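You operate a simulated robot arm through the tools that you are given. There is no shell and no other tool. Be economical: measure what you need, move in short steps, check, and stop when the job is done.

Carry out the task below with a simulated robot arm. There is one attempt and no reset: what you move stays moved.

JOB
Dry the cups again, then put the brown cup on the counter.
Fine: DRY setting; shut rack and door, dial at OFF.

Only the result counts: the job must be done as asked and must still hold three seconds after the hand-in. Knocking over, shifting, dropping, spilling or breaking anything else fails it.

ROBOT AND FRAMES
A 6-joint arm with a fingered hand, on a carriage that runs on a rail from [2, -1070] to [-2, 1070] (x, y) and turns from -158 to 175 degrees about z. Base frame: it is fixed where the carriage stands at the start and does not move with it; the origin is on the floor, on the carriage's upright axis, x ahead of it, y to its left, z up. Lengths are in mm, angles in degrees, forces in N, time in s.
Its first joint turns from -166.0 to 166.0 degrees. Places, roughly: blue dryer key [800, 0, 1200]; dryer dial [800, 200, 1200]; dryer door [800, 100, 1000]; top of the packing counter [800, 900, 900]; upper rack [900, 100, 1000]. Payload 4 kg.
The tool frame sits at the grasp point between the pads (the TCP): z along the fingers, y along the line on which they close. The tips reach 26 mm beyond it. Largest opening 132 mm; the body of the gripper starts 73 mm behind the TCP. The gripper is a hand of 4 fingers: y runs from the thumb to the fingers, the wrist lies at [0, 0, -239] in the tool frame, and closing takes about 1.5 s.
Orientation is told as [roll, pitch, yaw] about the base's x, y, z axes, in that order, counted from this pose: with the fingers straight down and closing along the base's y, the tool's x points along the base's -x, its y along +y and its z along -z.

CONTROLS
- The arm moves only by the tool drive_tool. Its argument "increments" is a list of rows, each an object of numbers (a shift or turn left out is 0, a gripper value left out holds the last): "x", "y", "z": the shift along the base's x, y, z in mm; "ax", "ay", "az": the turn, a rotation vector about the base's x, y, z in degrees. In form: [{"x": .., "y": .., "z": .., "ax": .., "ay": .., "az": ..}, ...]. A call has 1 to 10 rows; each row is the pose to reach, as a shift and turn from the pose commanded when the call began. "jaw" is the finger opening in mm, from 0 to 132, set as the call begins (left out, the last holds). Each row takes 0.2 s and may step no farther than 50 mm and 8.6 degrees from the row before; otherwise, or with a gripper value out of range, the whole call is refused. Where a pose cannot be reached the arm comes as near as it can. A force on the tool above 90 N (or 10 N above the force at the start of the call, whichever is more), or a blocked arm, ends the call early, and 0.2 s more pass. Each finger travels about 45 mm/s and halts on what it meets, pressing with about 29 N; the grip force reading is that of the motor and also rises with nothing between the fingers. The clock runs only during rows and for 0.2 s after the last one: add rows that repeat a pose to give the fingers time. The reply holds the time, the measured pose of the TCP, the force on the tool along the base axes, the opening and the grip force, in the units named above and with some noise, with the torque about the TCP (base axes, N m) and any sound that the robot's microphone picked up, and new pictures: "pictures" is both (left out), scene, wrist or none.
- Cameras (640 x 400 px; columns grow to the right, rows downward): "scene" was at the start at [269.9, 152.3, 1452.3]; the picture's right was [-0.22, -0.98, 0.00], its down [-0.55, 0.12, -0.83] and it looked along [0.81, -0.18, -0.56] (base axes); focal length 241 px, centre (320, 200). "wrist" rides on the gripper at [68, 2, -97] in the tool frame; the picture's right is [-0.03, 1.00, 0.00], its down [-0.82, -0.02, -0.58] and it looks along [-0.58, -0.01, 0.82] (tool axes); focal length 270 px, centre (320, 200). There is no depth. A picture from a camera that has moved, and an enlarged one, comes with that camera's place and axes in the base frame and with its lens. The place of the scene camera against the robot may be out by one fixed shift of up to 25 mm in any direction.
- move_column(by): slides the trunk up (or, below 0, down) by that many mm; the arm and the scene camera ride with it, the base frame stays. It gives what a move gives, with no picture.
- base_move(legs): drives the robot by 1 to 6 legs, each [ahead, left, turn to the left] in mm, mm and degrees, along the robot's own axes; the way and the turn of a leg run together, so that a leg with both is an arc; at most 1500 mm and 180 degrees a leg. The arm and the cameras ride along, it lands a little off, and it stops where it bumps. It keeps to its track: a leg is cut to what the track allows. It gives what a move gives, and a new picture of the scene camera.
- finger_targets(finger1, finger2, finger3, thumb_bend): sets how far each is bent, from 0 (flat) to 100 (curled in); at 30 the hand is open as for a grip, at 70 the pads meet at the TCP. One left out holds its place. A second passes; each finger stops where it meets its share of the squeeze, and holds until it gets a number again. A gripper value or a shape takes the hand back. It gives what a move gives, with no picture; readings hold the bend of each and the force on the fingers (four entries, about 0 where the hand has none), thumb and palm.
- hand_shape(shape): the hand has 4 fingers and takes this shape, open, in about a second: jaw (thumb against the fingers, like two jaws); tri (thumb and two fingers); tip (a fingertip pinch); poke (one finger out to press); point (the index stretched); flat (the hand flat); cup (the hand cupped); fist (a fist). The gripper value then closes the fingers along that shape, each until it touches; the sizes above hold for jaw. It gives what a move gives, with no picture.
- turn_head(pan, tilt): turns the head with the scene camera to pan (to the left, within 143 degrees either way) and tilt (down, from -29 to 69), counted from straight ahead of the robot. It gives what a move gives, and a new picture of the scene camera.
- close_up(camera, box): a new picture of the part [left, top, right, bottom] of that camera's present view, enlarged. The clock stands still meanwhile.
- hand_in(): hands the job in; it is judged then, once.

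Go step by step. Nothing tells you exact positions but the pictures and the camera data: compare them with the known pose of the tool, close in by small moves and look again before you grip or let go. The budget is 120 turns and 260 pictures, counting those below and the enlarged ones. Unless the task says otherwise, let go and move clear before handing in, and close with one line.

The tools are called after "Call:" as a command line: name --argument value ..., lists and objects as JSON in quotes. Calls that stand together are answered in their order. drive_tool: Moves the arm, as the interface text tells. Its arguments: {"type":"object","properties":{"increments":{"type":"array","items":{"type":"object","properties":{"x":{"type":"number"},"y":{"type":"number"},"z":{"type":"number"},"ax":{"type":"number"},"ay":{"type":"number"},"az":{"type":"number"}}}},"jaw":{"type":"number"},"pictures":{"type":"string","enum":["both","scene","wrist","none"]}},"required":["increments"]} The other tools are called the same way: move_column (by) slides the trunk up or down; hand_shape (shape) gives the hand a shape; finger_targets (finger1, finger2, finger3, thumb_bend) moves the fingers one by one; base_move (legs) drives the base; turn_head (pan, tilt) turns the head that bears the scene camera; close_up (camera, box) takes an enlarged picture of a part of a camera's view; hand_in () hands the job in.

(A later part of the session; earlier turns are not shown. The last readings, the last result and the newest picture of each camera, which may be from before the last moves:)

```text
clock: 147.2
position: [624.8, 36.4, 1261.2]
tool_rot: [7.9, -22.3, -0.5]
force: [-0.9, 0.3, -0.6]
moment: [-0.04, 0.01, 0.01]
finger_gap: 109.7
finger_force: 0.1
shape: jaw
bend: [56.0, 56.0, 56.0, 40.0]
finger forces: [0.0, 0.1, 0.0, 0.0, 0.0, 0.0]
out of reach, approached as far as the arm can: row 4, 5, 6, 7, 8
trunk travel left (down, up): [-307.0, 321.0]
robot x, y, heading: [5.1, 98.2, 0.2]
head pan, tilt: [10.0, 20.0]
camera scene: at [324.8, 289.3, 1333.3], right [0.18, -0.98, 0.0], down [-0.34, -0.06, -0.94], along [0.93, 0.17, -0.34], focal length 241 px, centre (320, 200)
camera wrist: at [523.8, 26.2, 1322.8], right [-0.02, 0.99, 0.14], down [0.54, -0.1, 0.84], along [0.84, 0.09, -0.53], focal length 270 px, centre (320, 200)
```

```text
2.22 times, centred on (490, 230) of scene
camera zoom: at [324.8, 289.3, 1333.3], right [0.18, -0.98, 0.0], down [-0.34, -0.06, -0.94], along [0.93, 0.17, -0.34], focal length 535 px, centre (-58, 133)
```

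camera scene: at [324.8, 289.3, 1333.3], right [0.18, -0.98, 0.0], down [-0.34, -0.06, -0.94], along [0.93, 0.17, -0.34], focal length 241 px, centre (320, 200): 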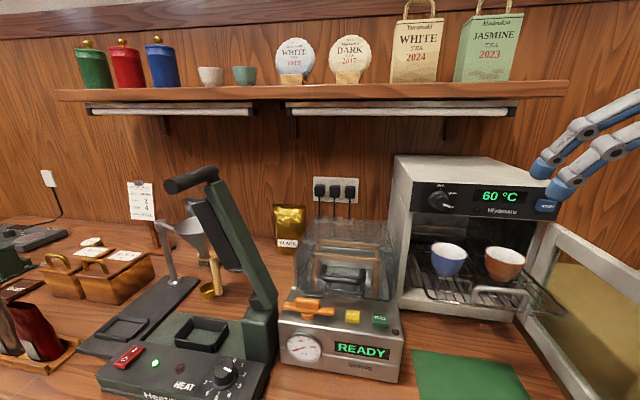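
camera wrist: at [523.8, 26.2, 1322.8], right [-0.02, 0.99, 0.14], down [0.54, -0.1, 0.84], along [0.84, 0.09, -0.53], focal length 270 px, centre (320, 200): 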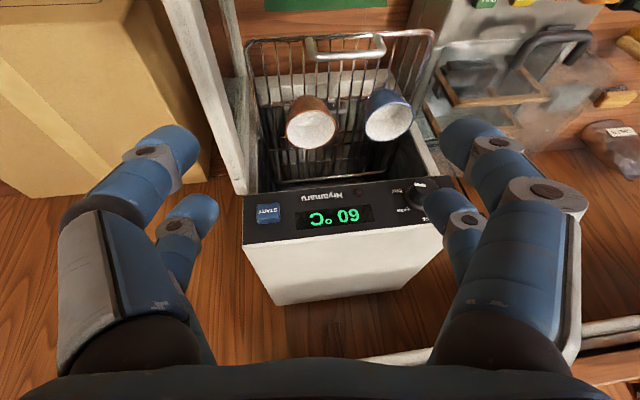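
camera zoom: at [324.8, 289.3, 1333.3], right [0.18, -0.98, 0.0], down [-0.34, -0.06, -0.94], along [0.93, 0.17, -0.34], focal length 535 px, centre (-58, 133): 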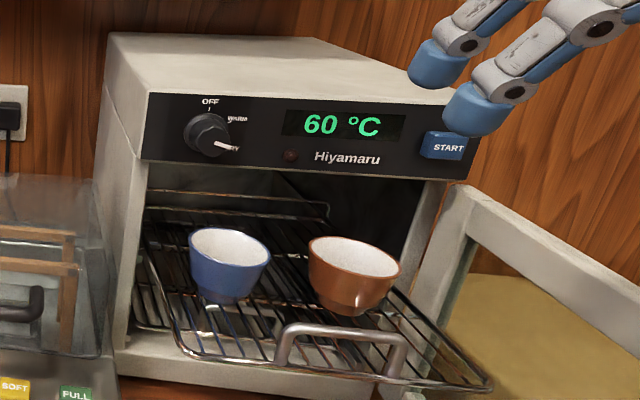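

Both cups are clearly visible: brown at about (730, 50), rim z≈1100, base z≈1050. I'll straighten the hand and hover above the brown cup.

Call:
drive_tool --increments '[{"x": 20, "y": 3, "ax": -4, "ay": 4}, {"x": 40, "y": 6, "ax": -8, "ay": 8}, {"x": 60, "y": 9, "ax": -8, "ay": 13}, {"x": 80, "y": 12, "z": -10, "ax": -8, "ay": 16}, {"x": 95, "y": 14, "z": -30, "ax": -8, "ay": 16}, {"x": 103, "y": 14, "z": -50, "ax": -8, "ay": 16}, {"x": 103, "y": 14, "z": -50, "ax": -8, "ay": 16}]' --jaw 68

Call:
close_up --camera "wrist" --box '[180, 80, 480, 280]'

Call:
close_up --camera "scene" --box '[390, 120, 590, 320]'

```text
clock: 148.8
position: [718.3, 22.5, 1197.5]
tool_rot: [12.3, -12.0, 0.9]
force: [-0.2, 0.0, -0.4]
moment: [0.0, -0.04, 0.01]
finger_gap: 68.5
finger_force: 0.0
shape: jaw
bend: [72.0, 72.0, 72.0, 70.0]
finger forces: [0.0, 0.0, 0.1, 0.0, 0.0, 0.0]
out of reach, approached as far as the arm can: row 1, 2, 3, 4, 5, 6, 7
trunk travel left (down, up): [-307.0, 321.0]
robot x, y, heading: [0.5, 104.6, 0.2]
head pan, tilt: [10.0, 20.0]
camera scene: at [325.0, 289.2, 1333.2], right [0.18, -0.98, 0.0], down [-0.34, -0.06, -0.94], along [0.93, 0.17, -0.34], focal length 241 px, centre (320, 200)
camera wrist: at [630.6, 1.7, 1275.5], right [-0.04, 0.98, 0.21], down [0.68, -0.13, 0.72], along [0.73, 0.17, -0.66], focal length 270 px, centre (320, 200)
```

scene: 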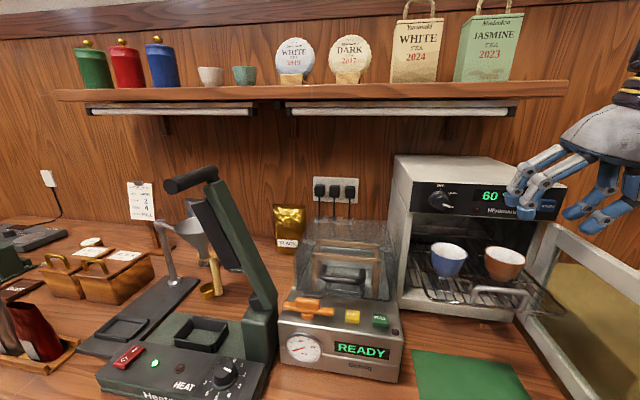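
wrist: 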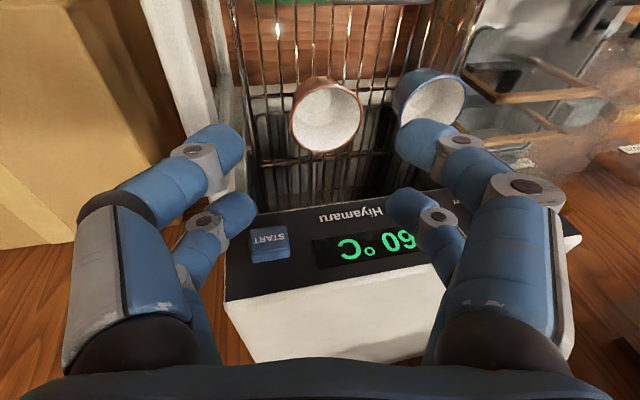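

```text
2.00 times, centred on (330, 180) of wrist
camera zoom: at [630.6, 1.7, 1275.5], right [-0.04, 0.98, 0.21], down [0.68, -0.13, 0.72], along [0.73, 0.17, -0.66], focal length 541 px, centre (300, 240)
```

zoom: 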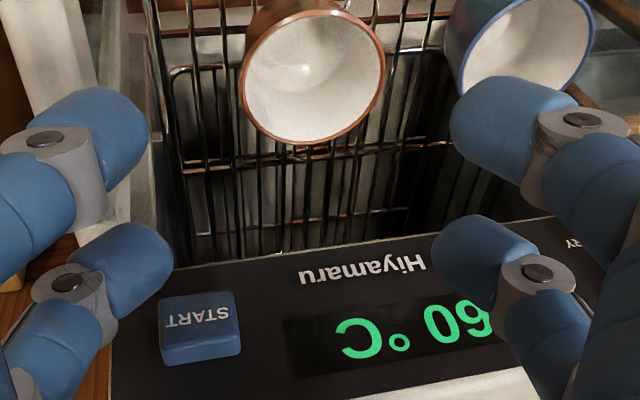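

```text
2.00 times, centred on (490, 220) of scene
camera zoom: at [325.0, 289.2, 1333.2], right [0.18, -0.98, 0.0], down [-0.34, -0.06, -0.94], along [0.93, 0.17, -0.34], focal length 482 px, centre (-20, 160)
```

zoom: 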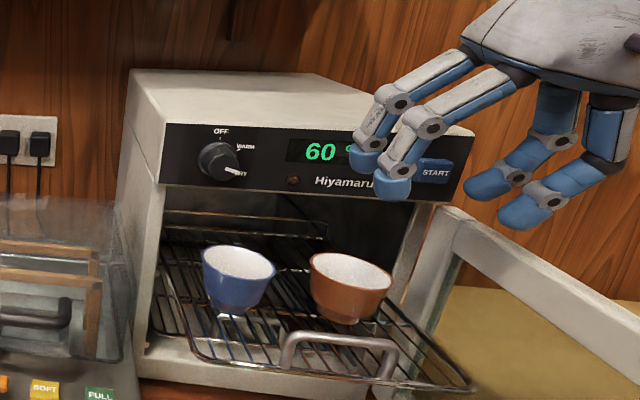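

The solver drifted near a wrist singularity. I'll correct roll, pitch and y step by step.

Call:
drive_tool --increments '[{"x": -10, "z": 10, "ax": -3, "ay": 4, "y": 5}, {"x": -20, "z": 20, "ax": -6, "ay": 8, "y": 10}, {"x": -20, "z": 30, "ax": -9, "ay": 12, "y": 18}, {"x": -20, "z": 30, "ax": -12, "ay": 12, "y": 28}, {"x": -20, "z": 30, "ax": -12, "ay": 12, "y": 28}, {"x": -20, "z": 30, "ax": -12, "ay": 12, "y": 28}]' --pictures "none"

```text
clock: 150.2
position: [700.9, 51.6, 1226.0]
tool_rot: [15.5, -4.6, 1.3]
force: [0.6, -1.0, -0.4]
moment: [-0.02, -0.03, 0.04]
finger_gap: 68.6
finger_force: 0.0
shape: jaw
bend: [72.0, 72.0, 72.0, 70.0]
finger forces: [0.0, 0.0, 0.1, 0.1, 0.1, 0.0]
out of reach, approached as far as the arm can: row 1, 2, 3, 4, 5, 6
trunk travel left (down, up): [-307.0, 321.0]
robot x, y, heading: [-0.7, 98.5, 0.4]
head pan, tilt: [10.0, 20.0]
```

I'll try unwinding at a y ahead of the base axis.

Call:
drive_tool --increments '[{"y": 20, "z": 20}, {"y": 40, "z": 40, "x": -10}, {"y": 60, "z": 60, "x": -20}, {"y": 75, "z": 70, "x": -30, "ax": -4}, {"y": 75, "z": 70, "x": -30, "ax": -8, "ay": 2}, {"y": 75, "z": 70, "x": -30, "ax": -12, "ay": 4}, {"y": 75, "z": 70, "x": -30, "ax": -15.5, "ay": 4.6}, {"y": 75, "z": 70, "x": -30, "ax": -15.5, "ay": 4.6}]' --pictures "none"

```text
clock: 152.0
position: [668.7, 123.7, 1302.0]
tool_rot: [15.4, -4.8, 1.6]
force: [-0.7, 0.4, 0.7]
moment: [-0.01, 0.0, 0.01]
finger_gap: 68.6
finger_force: 0.0
shape: jaw
bend: [72.0, 72.0, 72.0, 70.0]
finger forces: [0.0, 0.1, 0.1, 0.0, 0.0, 0.1]
out of reach, approached as far as the arm can: row 4, 5, 6, 7, 8
trunk travel left (down, up): [-307.0, 321.0]
robot x, y, heading: [-1.3, 98.7, 0.2]
head pan, tilt: [10.0, 20.0]
```

A joint sits at its limit; turning in yaw should free it. Yaw +40, level the roll, then come back.

Call:
drive_tool --increments '[{"az": 8}, {"az": 16}, {"az": 24}, {"az": 32}, {"az": 40}, {"az": 45}]' --pictures "none"

Call:
drive_tool --increments '[{"ax": -4, "ay": 1}, {"ax": -8, "ay": 2}, {"ax": -12, "ay": 3}, {"ax": -15, "ay": 4}, {"ax": -15, "ay": 4}]' --pictures "none"

```text
clock: 153.4
position: [670.0, 130.2, 1307.2]
tool_rot: [16.7, -6.2, 46.4]
force: [-0.9, 0.0, -0.3]
moment: [0.01, -0.03, 0.05]
finger_gap: 68.6
finger_force: 0.0
shape: jaw
bend: [72.0, 72.0, 72.0, 70.0]
finger forces: [0.1, 0.1, 0.0, 0.0, 0.1, 0.0]
out of reach, approached as far as the arm can: row 5, 6
trunk travel left (down, up): [-307.0, 321.0]
robot x, y, heading: [-1.7, 100.8, -0.0]
head pan, tilt: [10.0, 20.0]
```

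```text
clock: 154.6
position: [671.1, 132.1, 1307.3]
tool_rot: [16.7, -6.2, 46.3]
force: [-0.5, 0.8, -0.4]
moment: [-0.02, -0.03, 0.0]
finger_gap: 68.4
finger_force: 0.1
shape: jaw
bend: [72.0, 72.0, 72.0, 70.0]
finger forces: [0.0, 0.1, 0.1, 0.0, 0.0, 0.0]
out of reach, approached as far as the arm can: row 1, 2, 3, 4, 5
trunk travel left (down, up): [-307.0, 321.0]
robot x, y, heading: [-3.9, 100.1, 0.0]
head pan, tilt: [10.0, 20.0]
```

Limit on this side; go the other way in yaw.

Call:
drive_tool --increments '[{"az": -8}, {"az": -16}, {"az": -24}, {"az": -32}, {"az": -40}, {"az": -48}, {"az": -56}, {"az": -64}, {"az": -72}, {"az": -80}]' --pictures "none"

Call:
drive_tool --increments '[{"ax": -4, "ay": 1}, {"ax": -8, "ay": 2}, {"ax": -12, "ay": 3}, {"ax": -15, "ay": 4}, {"ax": -15, "ay": 4}]' --pictures "none"

```text
clock: 156.8
position: [667.7, 111.5, 1306.3]
tool_rot: [19.9, -4.7, -33.4]
force: [-0.2, 0.2, -0.7]
moment: [0.03, 0.01, 0.01]
finger_gap: 68.3
finger_force: 0.0
shape: jaw
bend: [72.0, 72.0, 72.0, 70.0]
finger forces: [0.1, 0.0, 0.1, 0.0, 0.0, 0.1]
out of reach, approached as far as the arm can: row 8, 9, 10
trunk travel left (down, up): [-307.0, 321.0]
robot x, y, heading: [-2.4, 99.8, 0.3]
head pan, tilt: [10.0, 20.0]
```

```text
clock: 158.0
position: [666.6, 111.9, 1306.7]
tool_rot: [19.8, -4.8, -33.2]
force: [0.1, 0.6, 0.1]
moment: [0.04, 0.02, 0.04]
finger_gap: 68.5
finger_force: 0.0
shape: jaw
bend: [72.0, 72.0, 72.0, 70.0]
finger forces: [0.0, 0.0, 0.0, 0.0, 0.0, 0.0]
out of reach, approached as far as the arm can: row 1, 2, 3, 4, 5
trunk travel left (down, up): [-307.0, 321.0]
robot x, y, heading: [2.7, 103.7, -0.1]
head pan, tilt: [10.0, 20.0]
```

I'll return to a pitched pose in the arm's own plane (y equal to the base's y), zero the roll there, and then come down in-plane.

Call:
drive_tool --increments '[{"az": 8}, {"az": 16}, {"az": 24}, {"az": 33}]' --pictures "none"

Call:
drive_tool --increments '[{"ay": -8}, {"ay": -16}, {"ay": -24}, {"ay": -32}, {"ay": -40}, {"ay": -48}, {"ay": -56}, {"ay": -56}]' --pictures "none"

```text
refused: row 4 steps farther than a row can; nothing moved
```

```text
clock: 159.8
position: [667.1, 112.4, 1306.9]
tool_rot: [62.3, -47.5, -54.1]
force: [-0.6, 0.2, 0.0]
moment: [0.02, 0.02, 0.02]
finger_gap: 68.4
finger_force: 0.1
shape: jaw
bend: [72.0, 72.0, 72.0, 70.0]
finger forces: [0.0, 0.0, 0.1, 0.1, 0.0, 0.0]
trunk travel left (down, up): [-307.0, 321.0]
robot x, y, heading: [-2.5, 100.9, 0.2]
head pan, tilt: [10.0, 20.0]
```

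Free again. Now zero the roll and yaw in this forward-pitched pose.

Call:
drive_tool --increments '[{"ax": -7.5, "az": -2.5}, {"ax": -15, "az": -5}, {"ax": -22.5, "az": -7.5}, {"ax": -30, "az": -10}, {"ax": -37, "az": -13}, {"ax": -37, "az": -13}]' --pictures "wrist"

```text
clock: 161.2
position: [654.7, 18.1, 1295.7]
tool_rot: [-0.3, -70.7, -11.4]
force: [-0.1, 0.2, 0.3]
moment: [0.01, 0.01, -0.02]
finger_gap: 68.4
finger_force: 0.2
shape: jaw
bend: [72.0, 72.0, 72.0, 70.0]
finger forces: [0.0, 0.0, 0.0, 0.0, 0.1, 0.0]
out of reach, approached as far as the arm can: row 3, 4, 5, 6
trunk travel left (down, up): [-307.0, 321.0]
robot x, y, heading: [-1.1, 100.5, 0.2]
head pan, tilt: [10.0, 20.0]
camera wrist: at [541.5, 42.5, 1262.9], right [0.21, 0.98, 0.02], down [-0.27, 0.04, 0.96], along [0.94, -0.21, 0.28], focal length 270 px, centre (320, 200)
```

wrist: 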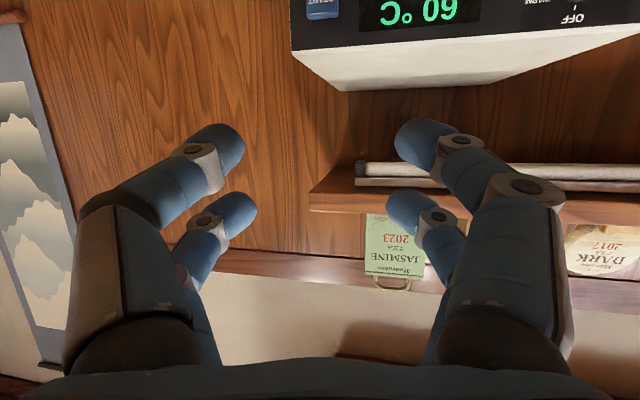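

Aligned with the arm's plane now. Pitch down in-plane.

Call:
drive_tool --increments '[{"ax": 1.6, "ay": 7.8}, {"ax": 3.2, "ay": 15.6, "y": 5}, {"ax": 4.8, "ay": 23.4, "y": 10}, {"ax": 6.4, "ay": 31.2, "y": 15}, {"ax": 8, "ay": 39, "y": 20}, {"ax": 9.6, "ay": 46.8, "y": 25}, {"ax": 11, "ay": 54, "y": 30}, {"ax": 12, "ay": 60, "y": 32}]' --pictures "none"

```text
clock: 163.0
position: [626.1, 3.7, 1301.0]
tool_rot: [12.9, -13.3, -11.7]
force: [-0.3, 0.6, 0.3]
moment: [-0.02, -0.03, -0.01]
finger_gap: 68.1
finger_force: 0.1
shape: jaw
bend: [72.0, 72.0, 72.0, 70.0]
finger forces: [0.0, 0.1, 0.0, 0.1, 0.1, 0.0]
out of reach, approached as far as the arm can: row 1, 2, 3, 4, 5, 6, 7, 8
trunk travel left (down, up): [-307.0, 321.0]
robot x, y, heading: [1.7, 98.8, 0.3]
head pan, tilt: [10.0, 20.0]
```

This wrist branch forces a lean. I'll flip the wrist by swinging the hand around: lean left, then backward, then return to vertical.

Call:
drive_tool --increments '[{"ax": 8, "y": 10}, {"ax": 16, "y": 20}, {"ax": 24, "y": 30}, {"ax": 32, "y": 40}, {"ax": 40, "y": 50}, {"ax": 45, "y": 60}]' --pictures "none"

Call:
drive_tool --increments '[{"ay": 7}, {"ay": 14}, {"ay": 21}, {"ay": 28}, {"ay": 35}, {"ay": 40}]' --pictures "none"

Call:
drive_tool --increments '[{"ax": -8}, {"ax": -16}, {"ax": -24}, {"ax": -32}, {"ax": -40}, {"ax": -48}, {"ax": -56}, {"ax": -58}]' --pictures "scene"

```text
clock: 164.4
position: [628.6, 62.4, 1298.6]
tool_rot: [56.8, -1.2, -17.7]
force: [1.3, 0.7, -0.3]
moment: [-0.03, -0.01, -0.03]
finger_gap: 68.1
finger_force: 0.0
shape: jaw
bend: [72.0, 72.0, 72.0, 70.0]
finger forces: [0.1, 0.1, 0.0, 0.0, 0.1, 0.0]
trunk travel left (down, up): [-307.0, 321.0]
robot x, y, heading: [3.1, 100.5, 0.2]
head pan, tilt: [10.0, 20.0]
```

```text
clock: 165.8
position: [641.3, 89.9, 1264.4]
tool_rot: [42.5, 36.5, -22.5]
force: [-0.9, -0.6, 0.0]
moment: [-0.01, -0.02, -0.02]
finger_gap: 68.3
finger_force: 0.0
shape: jaw
bend: [72.0, 72.0, 72.0, 70.0]
finger forces: [0.0, 0.0, 0.0, 0.1, 0.0, 0.1]
out of reach, approached as far as the arm can: row 4, 5, 6
trunk travel left (down, up): [-307.0, 321.0]
robot x, y, heading: [1.2, 97.1, 0.3]
head pan, tilt: [10.0, 20.0]
```

```text
clock: 167.6
position: [644.4, 92.8, 1265.2]
tool_rot: [8.4, 17.9, -38.7]
force: [0.2, -0.2, 0.1]
moment: [0.02, -0.01, 0.02]
finger_gap: 68.5
finger_force: 0.1
shape: jaw
bend: [72.0, 72.0, 72.0, 70.0]
finger forces: [0.0, 0.0, 0.0, 0.0, 0.1, 0.0]
out of reach, approached as far as the arm can: row 5, 6, 7, 8
trunk travel left (down, up): [-307.0, 321.0]
robot x, y, heading: [1.1, 101.8, 0.2]
head pan, tilt: [10.0, 20.0]
camera scene: at [325.3, 289.2, 1333.1], right [0.18, -0.98, 0.0], down [-0.34, -0.06, -0.94], along [0.93, 0.17, -0.34], focal length 241 px, centre (320, 200)
```

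scene: 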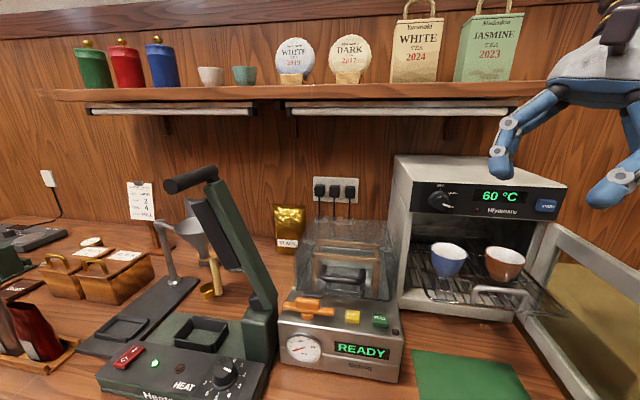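

Better. Now bring pitch and roll to zero, then yaw back.

Call:
drive_tool --increments '[{"ax": 4, "ay": -6}, {"ax": 8, "ay": -11}, {"ax": 9, "ay": -15}, {"ax": 5, "ay": -18}, {"ax": 5, "ay": -18}]' --pictures "none"

Call:
drive_tool --increments '[{"az": 8}, {"az": 16}, {"az": 24}, {"az": 32}, {"az": 38}]' --pictures "none"

```text
clock: 168.8
position: [643.9, 91.9, 1265.2]
tool_rot: [23.6, 6.5, -35.4]
force: [-0.2, -0.2, 0.3]
moment: [0.0, 0.02, -0.02]
finger_gap: 68.3
finger_force: 0.1
shape: jaw
bend: [72.0, 72.0, 72.0, 70.0]
finger forces: [0.0, 0.0, 0.0, 0.0, 0.0, 0.0]
trunk travel left (down, up): [-307.0, 321.0]
robot x, y, heading: [-1.3, 101.8, 0.1]
head pan, tilt: [10.0, 20.0]
```

```text
clock: 170.0
position: [643.4, 93.3, 1266.7]
tool_rot: [23.6, 6.5, 2.8]
force: [-0.2, 0.0, 0.4]
moment: [0.0, -0.04, -0.03]
finger_gap: 68.6
finger_force: 0.0
shape: jaw
bend: [72.0, 72.0, 72.0, 70.0]
finger forces: [0.0, 0.0, 0.1, 0.0, 0.0, 0.2]
trunk travel left (down, up): [-307.0, 321.0]
robot x, y, heading: [0.9, 98.7, -0.0]
head pan, tilt: [10.0, 20.0]
```

No limits hit now; take out the remaining roll.

Call:
drive_tool --increments '[{"ax": -6, "ay": -2}, {"ax": -12, "ay": -4}, {"ax": -18, "ay": -6}, {"ax": -23.5, "ay": -6.5, "az": -3}, {"ax": -23.5, "ay": -6.5, "az": -3}]' --pictures "none"

```text
clock: 171.2
position: [643.4, 94.1, 1276.7]
tool_rot: [15.7, -2.2, -2.2]
force: [-0.1, 0.5, 0.1]
moment: [0.0, 0.03, 0.01]
finger_gap: 68.3
finger_force: 0.0
shape: jaw
bend: [72.0, 72.0, 72.0, 70.0]
finger forces: [0.1, 0.0, 0.1, 0.0, 0.0, 0.0]
out of reach, approached as far as the arm can: row 2, 3, 4, 5
trunk travel left (down, up): [-307.0, 321.0]
robot x, y, heading: [-2.8, 99.2, 0.1]
head pan, tilt: [10.0, 20.0]
```

I'll repeat the sequence that worked before: yaw to about −110°, remove the lean there, then yaw back.

Call:
drive_tool --increments '[{"az": -8.5}, {"az": -17}, {"az": -25.5}, {"az": -34}, {"az": -42.5}, {"az": -51}, {"az": -59.5}, {"az": -68}, {"az": -76.5}, {"az": -85}]' --pictures "none"

Call:
drive_tool --increments '[{"az": -8.5}, {"az": -17}, {"az": -25}, {"az": -25, "ax": -6}, {"az": -25, "ax": -6}]' --pictures "none"

```text
clock: 173.4
position: [635.1, 81.4, 1288.3]
tool_rot: [19.7, 10.2, -84.0]
force: [-0.5, -0.1, 1.5]
moment: [0.01, -0.03, -0.01]
finger_gap: 68.1
finger_force: 0.1
shape: jaw
bend: [72.0, 72.0, 72.0, 70.0]
finger forces: [0.1, 0.0, 0.0, 0.0, 0.1, 0.0]
out of reach, approached as far as the arm can: row 3, 4, 5, 6, 7, 8, 9, 10
trunk travel left (down, up): [-307.0, 321.0]
robot x, y, heading: [3.3, 100.7, -0.1]
head pan, tilt: [10.0, 20.0]
```

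```text
clock: 174.6
position: [619.1, 31.7, 1279.4]
tool_rot: [20.2, 13.6, -105.0]
force: [0.2, 0.2, 0.1]
moment: [0.03, -0.02, 0.02]
finger_gap: 67.9
finger_force: 0.1
shape: jaw
bend: [72.0, 72.0, 72.0, 70.0]
finger forces: [0.0, 0.1, 0.0, 0.1, 0.0, 0.0]
out of reach, approached as far as the arm can: row 1, 2, 3, 4, 5
trunk travel left (down, up): [-307.0, 321.0]
robot x, y, heading: [-2.1, 101.0, 0.1]
head pan, tilt: [10.0, 20.0]
```

The hand leans mostly forward now; I'll pitch it to vertical here.

Call:
drive_tool --increments '[{"ax": -2, "ay": 6}, {"ax": -4, "ay": 12}, {"ax": -6, "ay": 18}, {"ax": -7, "ay": 23}, {"ax": -7, "ay": 23}]' --pictures "none"

```text
clock: 175.8
position: [614.0, 16.9, 1287.9]
tool_rot: [2.1, 15.9, -106.9]
force: [-0.2, -0.8, -1.3]
moment: [0.0, -0.02, 0.01]
finger_gap: 67.9
finger_force: 0.1
shape: jaw
bend: [72.0, 72.0, 72.0, 70.0]
finger forces: [0.0, 0.0, 0.1, 0.1, 0.0, 0.0]
out of reach, approached as far as the arm can: row 1, 2, 3, 4, 5
trunk travel left (down, up): [-307.0, 321.0]
robot x, y, heading: [0.3, 99.7, 0.2]
head pan, tilt: [10.0, 20.0]
```

The hand seems stuck in a cramped arm configuration. I'll shift the carriage right so the cup lies to the left of the arm's axis (where earlier descents worked), and re-approach from a level pose farther out.

Call:
base_move --legs '[[0, -120, 0]]'

Call:
drive_tool --increments '[{"x": 5, "y": 20, "az": 8.5}, {"x": 10, "y": 40, "az": 17}, {"x": 15, "y": 60, "az": 25.5}, {"x": 20, "y": 80, "az": 34}, {"x": 25, "y": 100, "az": 42.5}, {"x": 30, "y": 120, "az": 51}, {"x": 35, "y": 140, "az": 59.5}, {"x": 40, "y": 160, "az": 68}, {"x": 45, "y": 175, "az": 76.5}, {"x": 50, "y": 185, "az": 85}]' --pictures "none"

```text
clock: 177.1
position: [614.1, -99.6, 1287.0]
tool_rot: [2.1, 15.8, -106.6]
force: [-0.3, -0.4, -0.9]
moment: [-0.01, -0.02, -0.01]
finger_gap: 68.2
finger_force: 0.1
shape: jaw
bend: [72.0, 72.0, 72.0, 70.0]
finger forces: [0.1, 0.0, 0.1, 0.0, 0.0, 0.1]
trunk travel left (down, up): [-307.0, 321.0]
robot x, y, heading: [-0.2, -16.8, 0.2]
head pan, tilt: [10.0, 20.0]
camera scene: at [325.0, 171.7, 1333.1], right [0.18, -0.98, 0.0], down [-0.34, -0.06, -0.94], along [0.92, 0.17, -0.34], focal length 241 px, centre (320, 200)
```

scene: 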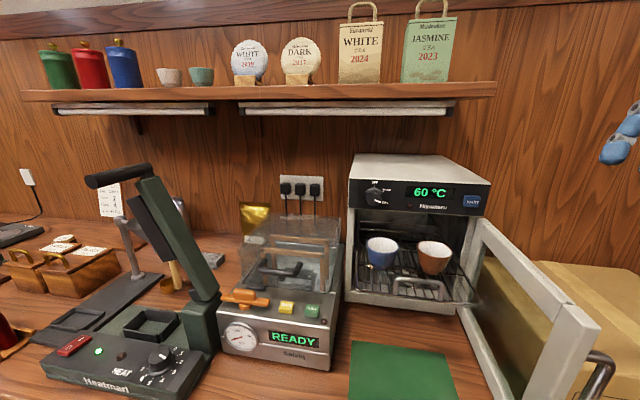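

```text
clock: 179.3
position: [662.1, 108.6, 1302.1]
tool_rot: [6.0, 18.6, -21.3]
force: [0.1, -0.9, 0.2]
moment: [0.03, -0.04, 0.01]
finger_gap: 68.3
finger_force: 0.0
shape: jaw
bend: [72.0, 72.0, 72.0, 70.0]
finger forces: [0.0, 0.0, 0.0, 0.0, 0.0, 0.0]
out of reach, approached as far as the arm can: row 5, 6, 7, 8, 9, 10
trunk travel left (down, up): [-307.0, 321.0]
robot x, y, heading: [-0.3, -17.2, 0.4]
head pan, tilt: [10.0, 20.0]
```

Now rel-left of the base; take out the lean here.

Call:
drive_tool --increments '[{"ax": -3, "ay": -4}, {"ax": -6, "ay": -8}, {"ax": -9, "ay": -12}, {"ax": -12, "ay": -15}, {"ax": -12, "ay": -15}]' --pictures "none"

Call:
turn_head --pan -8 --tilt 5

```text
clock: 180.5
position: [664.0, 109.5, 1323.5]
tool_rot: [12.8, 9.1, -21.5]
force: [-0.1, -0.5, 0.1]
moment: [-0.03, -0.04, -0.02]
finger_gap: 68.3
finger_force: 0.1
shape: jaw
bend: [72.0, 72.0, 72.0, 70.0]
finger forces: [0.0, 0.1, 0.1, 0.1, 0.0, 0.0]
out of reach, approached as far as the arm can: row 1, 2, 3, 4, 5
trunk travel left (down, up): [-307.0, 321.0]
robot x, y, heading: [-1.7, -15.7, 0.2]
head pan, tilt: [10.0, 20.0]
```

```text
clock: 181.3
position: [663.9, 109.5, 1324.8]
tool_rot: [12.6, 9.2, -21.3]
force: [-0.4, 0.6, -0.1]
moment: [0.0, 0.01, 0.0]
finger_gap: 68.5
finger_force: 0.0
shape: jaw
bend: [72.0, 72.0, 72.0, 70.0]
finger forces: [0.0, 0.0, 0.1, 0.0, 0.0, 0.1]
trunk travel left (down, up): [-307.0, 321.0]
robot x, y, heading: [0.7, -20.4, 0.5]
head pan, tilt: [-8.0, 5.0]
camera scene: at [324.4, 142.8, 1357.4], right [-0.13, -0.99, 0.0], down [-0.09, 0.01, -1.0], along [0.99, -0.13, -0.09], focal length 241 px, centre (320, 200)
```

scene: 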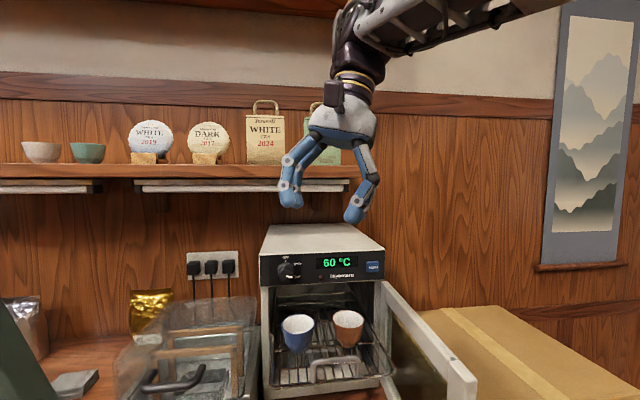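

The arm can hold a slight left-lean (about 15°) without limits, and that lean actually suits the gap between the tapered cups. I'll go with yaw 0, pitch 0, roll ≈ 16°.

Call:
drive_tool --increments '[{"az": 7, "y": -10, "x": 5}, {"az": 14, "y": -20, "x": 10}, {"az": 21, "y": -30, "x": 15}, {"az": 21, "y": -40, "x": 20}]' --pictures "none"

Call:
drive_tool --increments '[{"ax": 2, "ay": -4}, {"ax": 4, "ay": -9}, {"ax": 4, "ay": -9, "z": -30, "x": 10}, {"ax": 4, "ay": -9, "z": -60, "x": 20}, {"ax": 4, "ay": -9, "z": -100, "x": 30}, {"ax": 4, "ay": -9, "z": -120, "x": 35}]' --pictures "both"

```text
clock: 182.3
position: [682.7, 72.7, 1328.7]
tool_rot: [14.0, 9.5, -0.2]
force: [0.3, 0.4, -0.5]
moment: [0.02, 0.0, 0.01]
finger_gap: 68.0
finger_force: 0.0
shape: jaw
bend: [72.0, 72.0, 72.0, 70.0]
finger forces: [0.0, 0.1, 0.0, 0.1, 0.0, 0.1]
out of reach, approached as far as the arm can: row 3, 4
trunk travel left (down, up): [-307.0, 321.0]
robot x, y, heading: [-0.2, -19.2, 0.2]
head pan, tilt: [-8.0, 5.0]
```

```text
clock: 183.7
position: [718.7, 71.4, 1209.7]
tool_rot: [16.7, 0.2, 0.0]
force: [0.4, -0.6, -0.5]
moment: [-0.02, 0.02, 0.0]
finger_gap: 68.1
finger_force: 0.1
shape: jaw
bend: [72.0, 72.0, 72.0, 70.0]
finger forces: [0.0, 0.1, 0.0, 0.0, 0.0, 0.0]
trunk travel left (down, up): [-307.0, 321.0]
robot x, y, heading: [1.6, -19.2, 0.3]
head pan, tilt: [-8.0, 5.0]
camera scene: at [324.2, 142.8, 1357.5], right [-0.13, -0.99, 0.0], down [-0.09, 0.01, -1.0], along [0.99, -0.13, -0.09], focal length 241 px, centre (320, 200)
camera wrist: at [648.9, 46.5, 1301.7], right [0.03, 0.96, 0.29], down [0.82, -0.19, 0.54], along [0.58, 0.22, -0.79], focal length 270 px, centre (320, 200)
```

scene: 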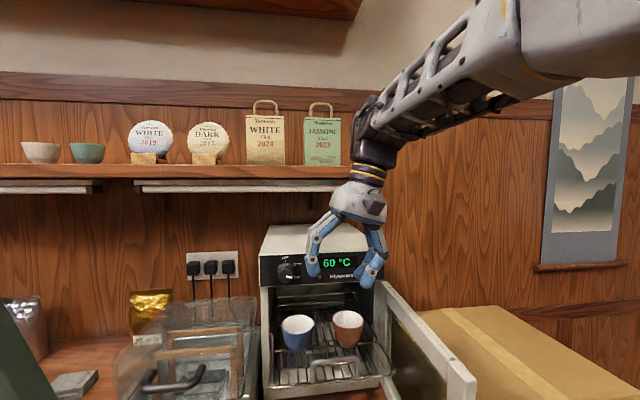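
wrist: 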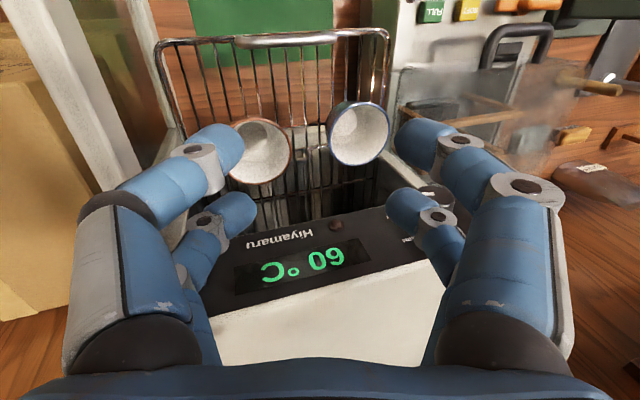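

Unflagged. Let me test whether the roll can now be reduced.

Call:
drive_tool --increments '[{"ax": -5, "z": 20}, {"ax": -10, "z": 20}, {"ax": -15, "z": 20}, {"ax": -15, "z": 20}]' --pictures "none"

```text
clock: 184.7
position: [717.7, 71.4, 1229.1]
tool_rot: [16.1, 0.9, 0.0]
force: [0.4, 0.3, -0.7]
moment: [-0.03, -0.03, -0.02]
finger_gap: 68.1
finger_force: 0.1
shape: jaw
bend: [72.0, 72.0, 72.0, 70.0]
finger forces: [0.1, 0.0, 0.1, 0.0, 0.0, 0.0]
out of reach, approached as far as the arm can: row 1, 2, 3, 4
trunk travel left (down, up): [-307.0, 321.0]
robot x, y, heading: [1.4, -20.2, 0.5]
head pan, tilt: [-8.0, 5.0]
```

Roll ≈16° is the limit; accepted. I'll move to a waypoint up-right of the cup and then approach along the finger direction.

Call:
drive_tool --increments '[{"x": 5, "y": -15, "z": -20}, {"x": 10, "y": -30, "z": -40}, {"x": 15, "y": -37, "z": -60}, {"x": 15, "y": -37, "z": -74}, {"x": 15, "y": -37, "z": -74}]' --pictures "wrist"

Call:
close_up --camera "wrist" --box '[160, 60, 480, 280]'

Call:
close_up --camera "scene" --box '[250, 200, 450, 400]'

```text
clock: 185.9
position: [734.8, 35.4, 1153.6]
tool_rot: [16.1, 0.9, 0.0]
force: [0.3, 0.1, 0.4]
moment: [-0.04, -0.02, 0.01]
finger_gap: 68.2
finger_force: 0.1
shape: jaw
bend: [72.0, 72.0, 72.0, 70.0]
finger forces: [0.0, 0.1, 0.1, 0.1, 0.0, 0.0]
trunk travel left (down, up): [-307.0, 321.0]
robot x, y, heading: [-1.2, -19.2, 0.3]
head pan, tilt: [-8.0, 5.0]
camera wrist: at [666.7, 9.8, 1248.1], right [0.03, 0.96, 0.28], down [0.82, -0.18, 0.54], along [0.57, 0.21, -0.8], focal length 270 px, centre (320, 200)
```

wrist: 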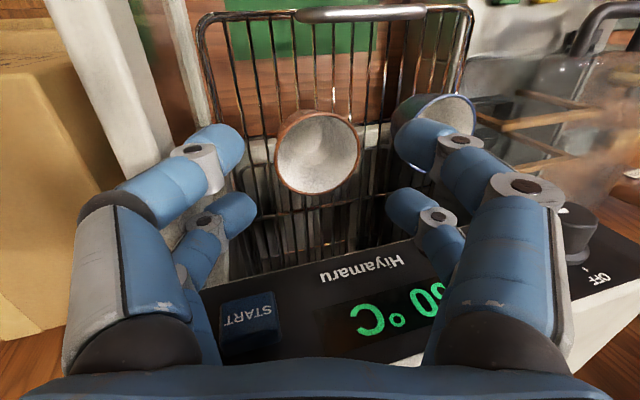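

```text
1.82 times, centred on (320, 170) of wrist
camera zoom: at [666.7, 9.8, 1248.1], right [0.03, 0.96, 0.28], down [0.82, -0.18, 0.54], along [0.57, 0.21, -0.8], focal length 491 px, centre (320, 254)
```

zoom: 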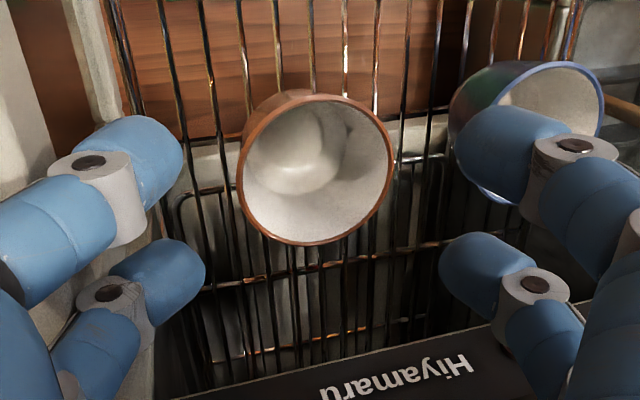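

```text
2.00 times, centred on (350, 300) of scene
camera zoom: at [324.4, 142.8, 1357.5], right [-0.13, -0.99, 0.0], down [-0.09, 0.01, -1.0], along [0.99, -0.13, -0.09], focal length 482 px, centre (260, 0)
```

zoom: 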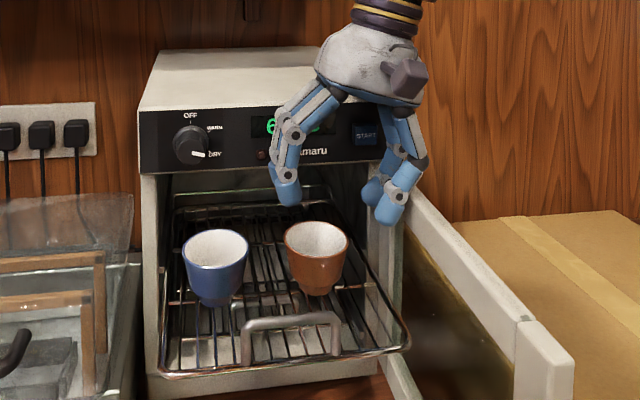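

Triangulating again: brown cup centre ≈ (743, 52), rim z≈1087, 57 mm wide; blue's edge begins near y=116. I'll pitch 10° forward for panel clearance and go in along the finger line.

Call:
drive_tool --increments '[{"x": -2, "y": -1, "ay": -5}, {"x": -5, "y": -3, "z": -5, "ay": -10}, {"x": -3, "y": 1, "z": -18, "ay": -10}, {"x": 0, "y": 5, "z": -32, "ay": -10}, {"x": 0, "y": 5, "z": -32, "ay": -10}]' --pictures "wrist"

Call:
close_up --camera "scene" --box '[270, 230, 430, 390]'

```text
clock: 187.1
position: [734.1, 42.5, 1123.1]
tool_rot: [16.1, -9.0, 0.0]
force: [0.8, 0.4, 0.0]
moment: [-0.04, -0.02, 0.03]
finger_gap: 68.0
finger_force: 0.1
shape: jaw
bend: [72.0, 72.0, 72.0, 70.0]
finger forces: [0.0, 0.1, 0.1, 0.1, 0.1, 0.0]
trunk travel left (down, up): [-307.0, 321.0]
robot x, y, heading: [-0.8, -16.4, 0.3]
head pan, tilt: [-8.0, 5.0]
camera wrist: at [650.4, 17.1, 1204.3], right [-0.02, 0.96, 0.28], down [0.72, -0.18, 0.67], along [0.7, 0.21, -0.69], focal length 270 px, centre (320, 200)
```

wrist: 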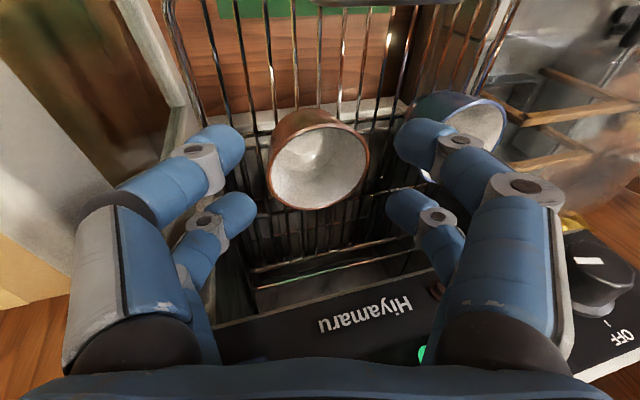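

```text
2.50 times, centred on (350, 310) of scene
camera zoom: at [324.4, 142.7, 1357.5], right [-0.13, -0.99, 0.0], down [-0.09, 0.01, -1.0], along [0.99, -0.13, -0.09], focal length 602 px, centre (245, -75)
```

zoom: 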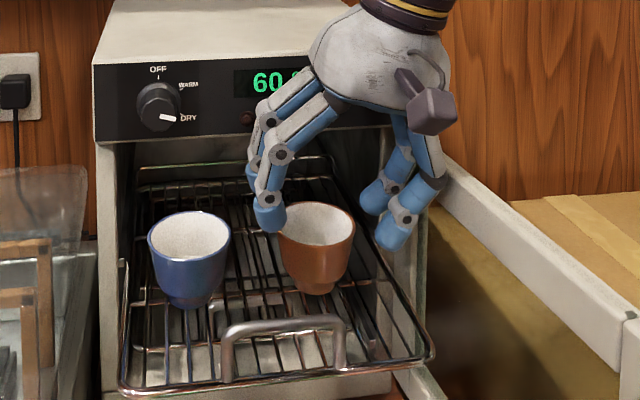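

Aligned well. I'll descend the last 37 mm along the finger line with slightly wider jaws.

Call:
drive_tool --increments '[{"x": 2, "y": 2, "z": -9}, {"x": 4, "y": 5, "z": -18}, {"x": 6, "y": 7, "z": -27}, {"x": 7, "y": 9, "z": -36}, {"x": 7, "y": 9, "z": -36}]' --jaw 72 --pictures "wrist"

Call:
close_up --camera "scene" --box '[270, 230, 430, 390]'

```text
clock: 188.3
position: [740.9, 49.9, 1086.3]
tool_rot: [16.1, -9.1, 0.0]
force: [-0.2, -0.4, 0.0]
moment: [0.02, 0.02, 0.01]
finger_gap: 71.2
finger_force: 0.0
shape: jaw
bend: [72.0, 72.0, 72.0, 70.0]
finger forces: [0.0, 0.0, 0.0, 0.0, 0.1, 0.1]
trunk travel left (down, up): [-307.0, 321.0]
robot x, y, heading: [2.3, -17.2, 0.3]
head pan, tilt: [-8.0, 5.0]
camera wrist: at [657.6, 24.1, 1168.0], right [-0.02, 0.96, 0.28], down [0.72, -0.18, 0.67], along [0.7, 0.21, -0.69], focal length 270 px, centre (320, 200)
```

wrist: 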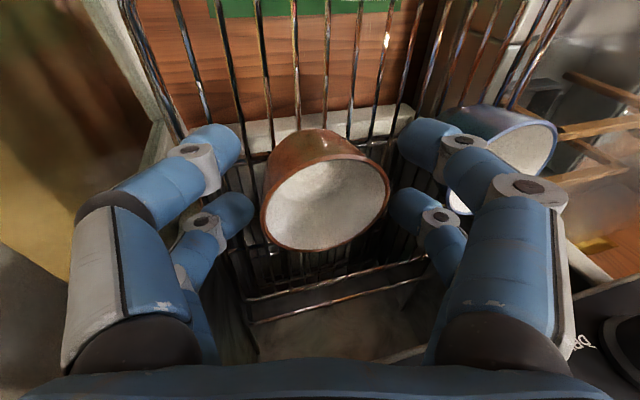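

```text
2.50 times, centred on (350, 310) of scene
camera zoom: at [324.4, 142.8, 1357.5], right [-0.13, -0.99, 0.0], down [-0.09, 0.01, -1.0], along [0.99, -0.13, -0.09], focal length 602 px, centre (245, -75)
```

zoom: 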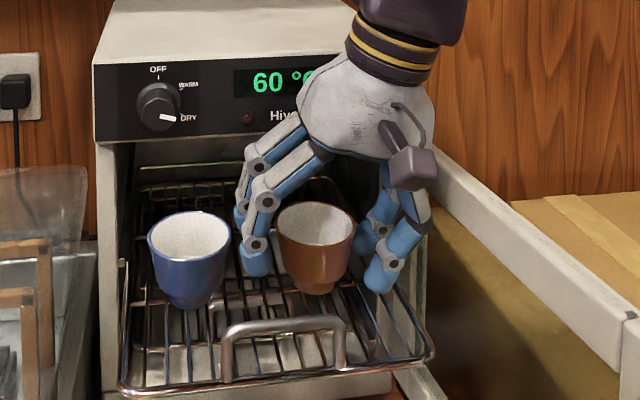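

The fingers straddle the brown cup without touching. Close gently.

Call:
drive_tool --increments '[{}, {}, {}, {}]' --jaw 44 --pictures "wrist"

Call:
close_up --camera "scene" --box '[270, 230, 430, 390]'

```text
clock: 189.3
position: [741.9, 49.1, 1087.3]
tool_rot: [16.1, -9.1, 0.0]
force: [1.0, 0.3, 0.4]
moment: [0.02, -0.01, 0.01]
finger_gap: 44.6
finger_force: 0.0
shape: jaw
bend: [73.0, 73.0, 73.0, 70.0]
finger forces: [0.1, 0.0, 0.0, 0.0, 0.1, 0.0]
trunk travel left (down, up): [-307.0, 321.0]
robot x, y, heading: [-1.1, -14.8, 0.1]
head pan, tilt: [-8.0, 5.0]
camera wrist: at [657.6, 24.1, 1168.1], right [-0.02, 0.96, 0.28], down [0.72, -0.18, 0.67], along [0.7, 0.21, -0.69], focal length 270 px, centre (320, 200)
```

wrist: 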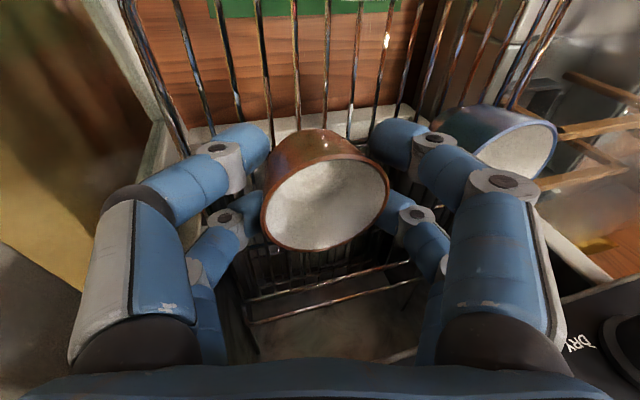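

```text
2.50 times, centred on (350, 310) of scene
camera zoom: at [324.4, 142.8, 1357.5], right [-0.13, -0.99, 0.0], down [-0.09, 0.01, -1.0], along [0.99, -0.13, -0.09], focal length 602 px, centre (245, -75)
```

zoom: 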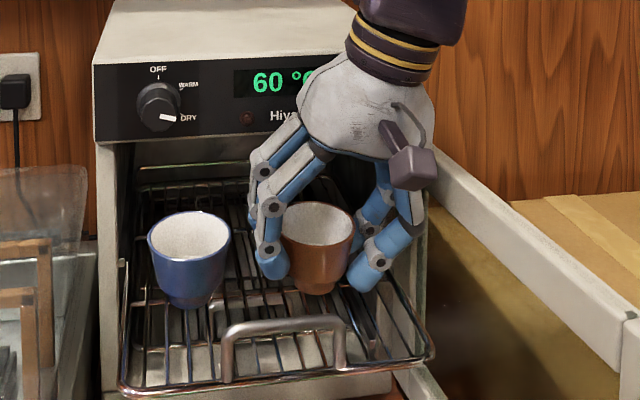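

No contact yet; closing more.

Call:
drive_tool --increments '[{}, {}, {}]' --jaw 26 --pictures "none"

Call:
drive_tool --increments '[{}, {}, {}]' --jaw 14 --pictures "wrist"

Call:
close_up --camera "scene" --box '[270, 230, 430, 390]'

```text
clock: 190.1
position: [740.9, 48.4, 1086.8]
tool_rot: [16.1, -9.0, 0.0]
force: [-0.2, -0.1, 0.7]
moment: [0.02, 0.0, 0.01]
finger_gap: 28.1
finger_force: 28.9
shape: jaw
bend: [74.0, 74.0, 73.0, 71.0]
finger forces: [24.1, 25.8, 32.4, 0.0, 21.8, 0.0]
trunk travel left (down, up): [-307.0, 321.0]
robot x, y, heading: [-1.4, -19.1, 0.3]
head pan, tilt: [-8.0, 5.0]
```

```text
clock: 190.9
position: [742.0, 49.1, 1087.0]
tool_rot: [16.0, -9.1, 0.0]
force: [0.0, 0.3, -0.2]
moment: [-0.01, -0.01, 0.01]
finger_gap: 28.3
finger_force: 29.4
shape: jaw
bend: [74.0, 74.0, 73.0, 71.0]
finger forces: [24.1, 25.9, 32.3, 0.1, 21.9, 0.0]
trunk travel left (down, up): [-307.0, 321.0]
robot x, y, heading: [0.2, -19.6, 0.4]
head pan, tilt: [-8.0, 5.0]
camera wrist: at [657.6, 24.1, 1168.1], right [-0.02, 0.96, 0.28], down [0.72, -0.18, 0.67], along [0.69, 0.21, -0.69], focal length 270 px, centre (320, 200)
```

wrist: 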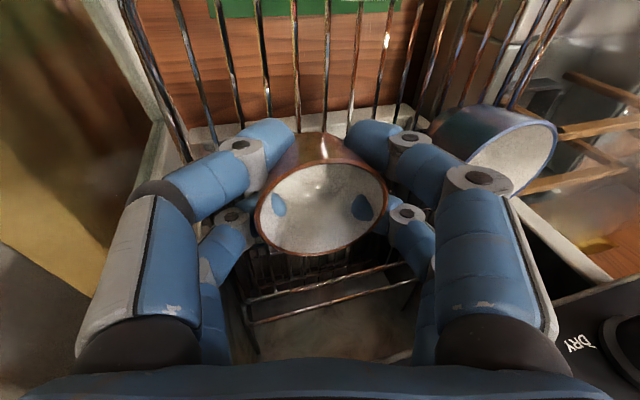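

```text
2.50 times, centred on (350, 310) of scene
camera zoom: at [324.4, 142.8, 1357.5], right [-0.13, -0.99, 0.0], down [-0.09, 0.01, -1.0], along [0.99, -0.13, -0.09], focal length 602 px, centre (245, -75)
```

zoom: 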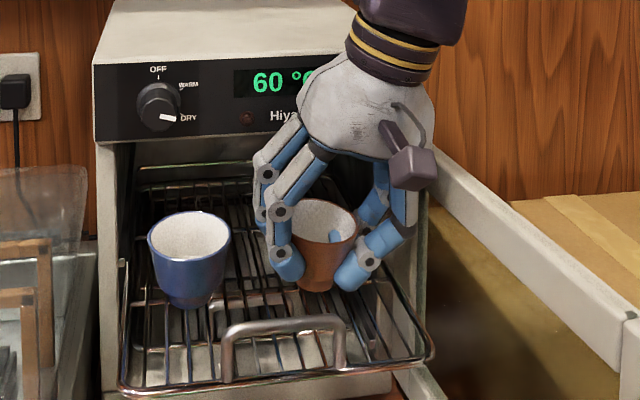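

Firm four-finger grip. Lift slowly, up and slightly right/back.

Call:
drive_tool --increments '[{"z": 8}, {"y": -3, "z": 18}, {"x": -3, "y": -6, "z": 30}, {"x": -6, "y": -9, "z": 42}, {"x": -10, "y": -12, "z": 55}, {"x": -15, "y": -12, "z": 70}]' --pictures "both"

```text
clock: 192.3
position: [727.0, 37.0, 1154.2]
tool_rot: [16.1, -9.1, 0.1]
force: [0.1, -0.6, -0.2]
moment: [-0.04, 0.03, -0.02]
finger_gap: 27.9
finger_force: 29.7
shape: jaw
bend: [74.0, 74.0, 73.0, 71.0]
finger forces: [24.6, 26.4, 32.4, 0.0, 21.2, 0.0]
trunk travel left (down, up): [-307.0, 321.0]
robot x, y, heading: [-6.4, -16.8, 0.3]
head pan, tilt: [-8.0, 5.0]
camera scene: at [324.5, 142.8, 1357.5], right [-0.13, -0.99, 0.0], down [-0.09, 0.01, -1.0], along [0.99, -0.13, -0.09], focal length 241 px, centre (320, 200)
camera wrist: at [643.0, 11.3, 1235.3], right [-0.02, 0.96, 0.28], down [0.72, -0.18, 0.67], along [0.69, 0.21, -0.69], focal length 270 px, centre (320, 200)
```

scene: 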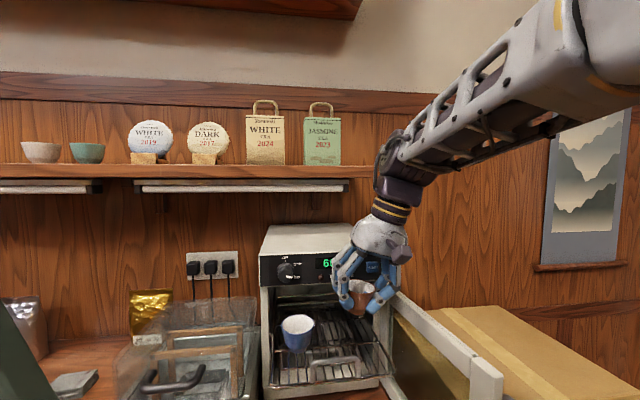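
wrist: 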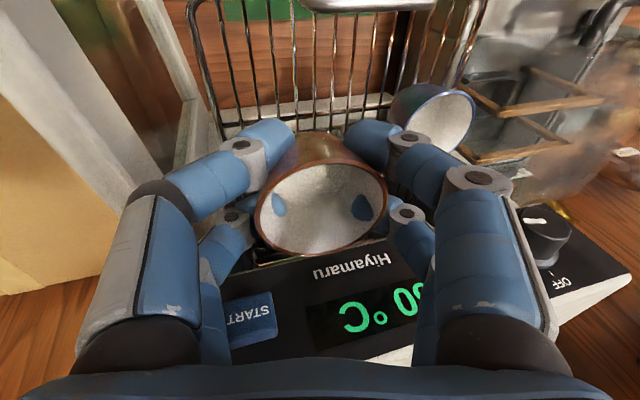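

The cup is lifted cleanly. I'll retract it over the rack and drive the carriage left toward bare counter in front of the steamer.

Call:
drive_tool --increments '[{"x": -15, "z": 10}, {"x": -35, "z": 20}, {"x": -60, "z": 30}, {"x": -85, "z": 40}, {"x": -110, "z": 45}, {"x": -130, "z": 45}]' --pictures "none"

Call:
base_move --legs '[[0, 215, 0]]'

Call:
turn_head --pan -5 --tilt 50

```text
clock: 193.7
position: [595.0, 38.8, 1200.7]
tool_rot: [16.1, -9.1, 0.0]
force: [-0.2, -0.3, -1.5]
moment: [0.02, 0.01, 0.0]
finger_gap: 27.8
finger_force: 28.8
shape: jaw
bend: [74.0, 74.0, 73.0, 71.0]
finger forces: [25.2, 27.1, 32.3, 0.0, 20.8, 0.0]
trunk travel left (down, up): [-307.0, 321.0]
robot x, y, heading: [4.6, -18.8, 0.4]
head pan, tilt: [-8.0, 5.0]
```

```text
clock: 195.3
position: [594.7, 251.7, 1200.3]
tool_rot: [16.1, -9.0, 0.0]
force: [-0.7, -0.6, -1.3]
moment: [-0.02, 0.01, -0.01]
finger_gap: 28.0
finger_force: 28.7
shape: jaw
bend: [74.0, 74.0, 73.0, 71.0]
finger forces: [25.3, 27.0, 32.3, 0.0, 20.7, 0.1]
trunk travel left (down, up): [-307.0, 321.0]
robot x, y, heading: [-0.3, 197.6, -0.0]
head pan, tilt: [-8.0, 5.0]
camera scene: at [324.3, 357.4, 1357.5], right [-0.14, -0.99, 0.0], down [-0.09, 0.01, -1.0], along [0.99, -0.14, -0.09], focal length 241 px, centre (320, 200)
```

scene: 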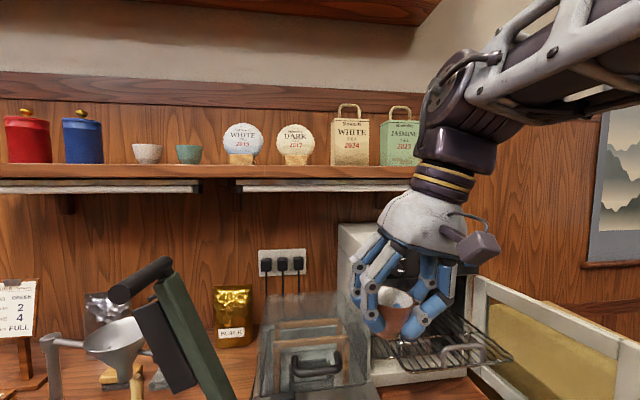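

```text
clock: 196.5
position: [595.5, 252.3, 1201.6]
tool_rot: [16.1, -9.0, -0.1]
force: [0.5, -0.5, -0.8]
moment: [0.02, 0.01, 0.01]
finger_gap: 27.8
finger_force: 29.0
shape: jaw
bend: [74.0, 74.0, 73.0, 71.0]
finger forces: [25.2, 27.1, 32.4, 0.0, 20.7, 0.0]
trunk travel left (down, up): [-307.0, 321.0]
robot x, y, heading: [-3.3, 197.1, 0.2]
head pan, tilt: [-5.0, 50.0]
camera scene: at [310.1, 363.4, 1287.6], right [-0.08, -1.0, 0.0], down [-0.76, 0.06, -0.64], along [0.64, -0.05, -0.77], focal length 241 px, centre (320, 200)
```

scene: 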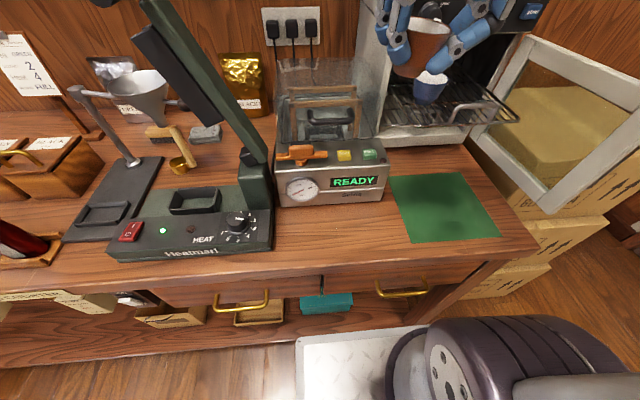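

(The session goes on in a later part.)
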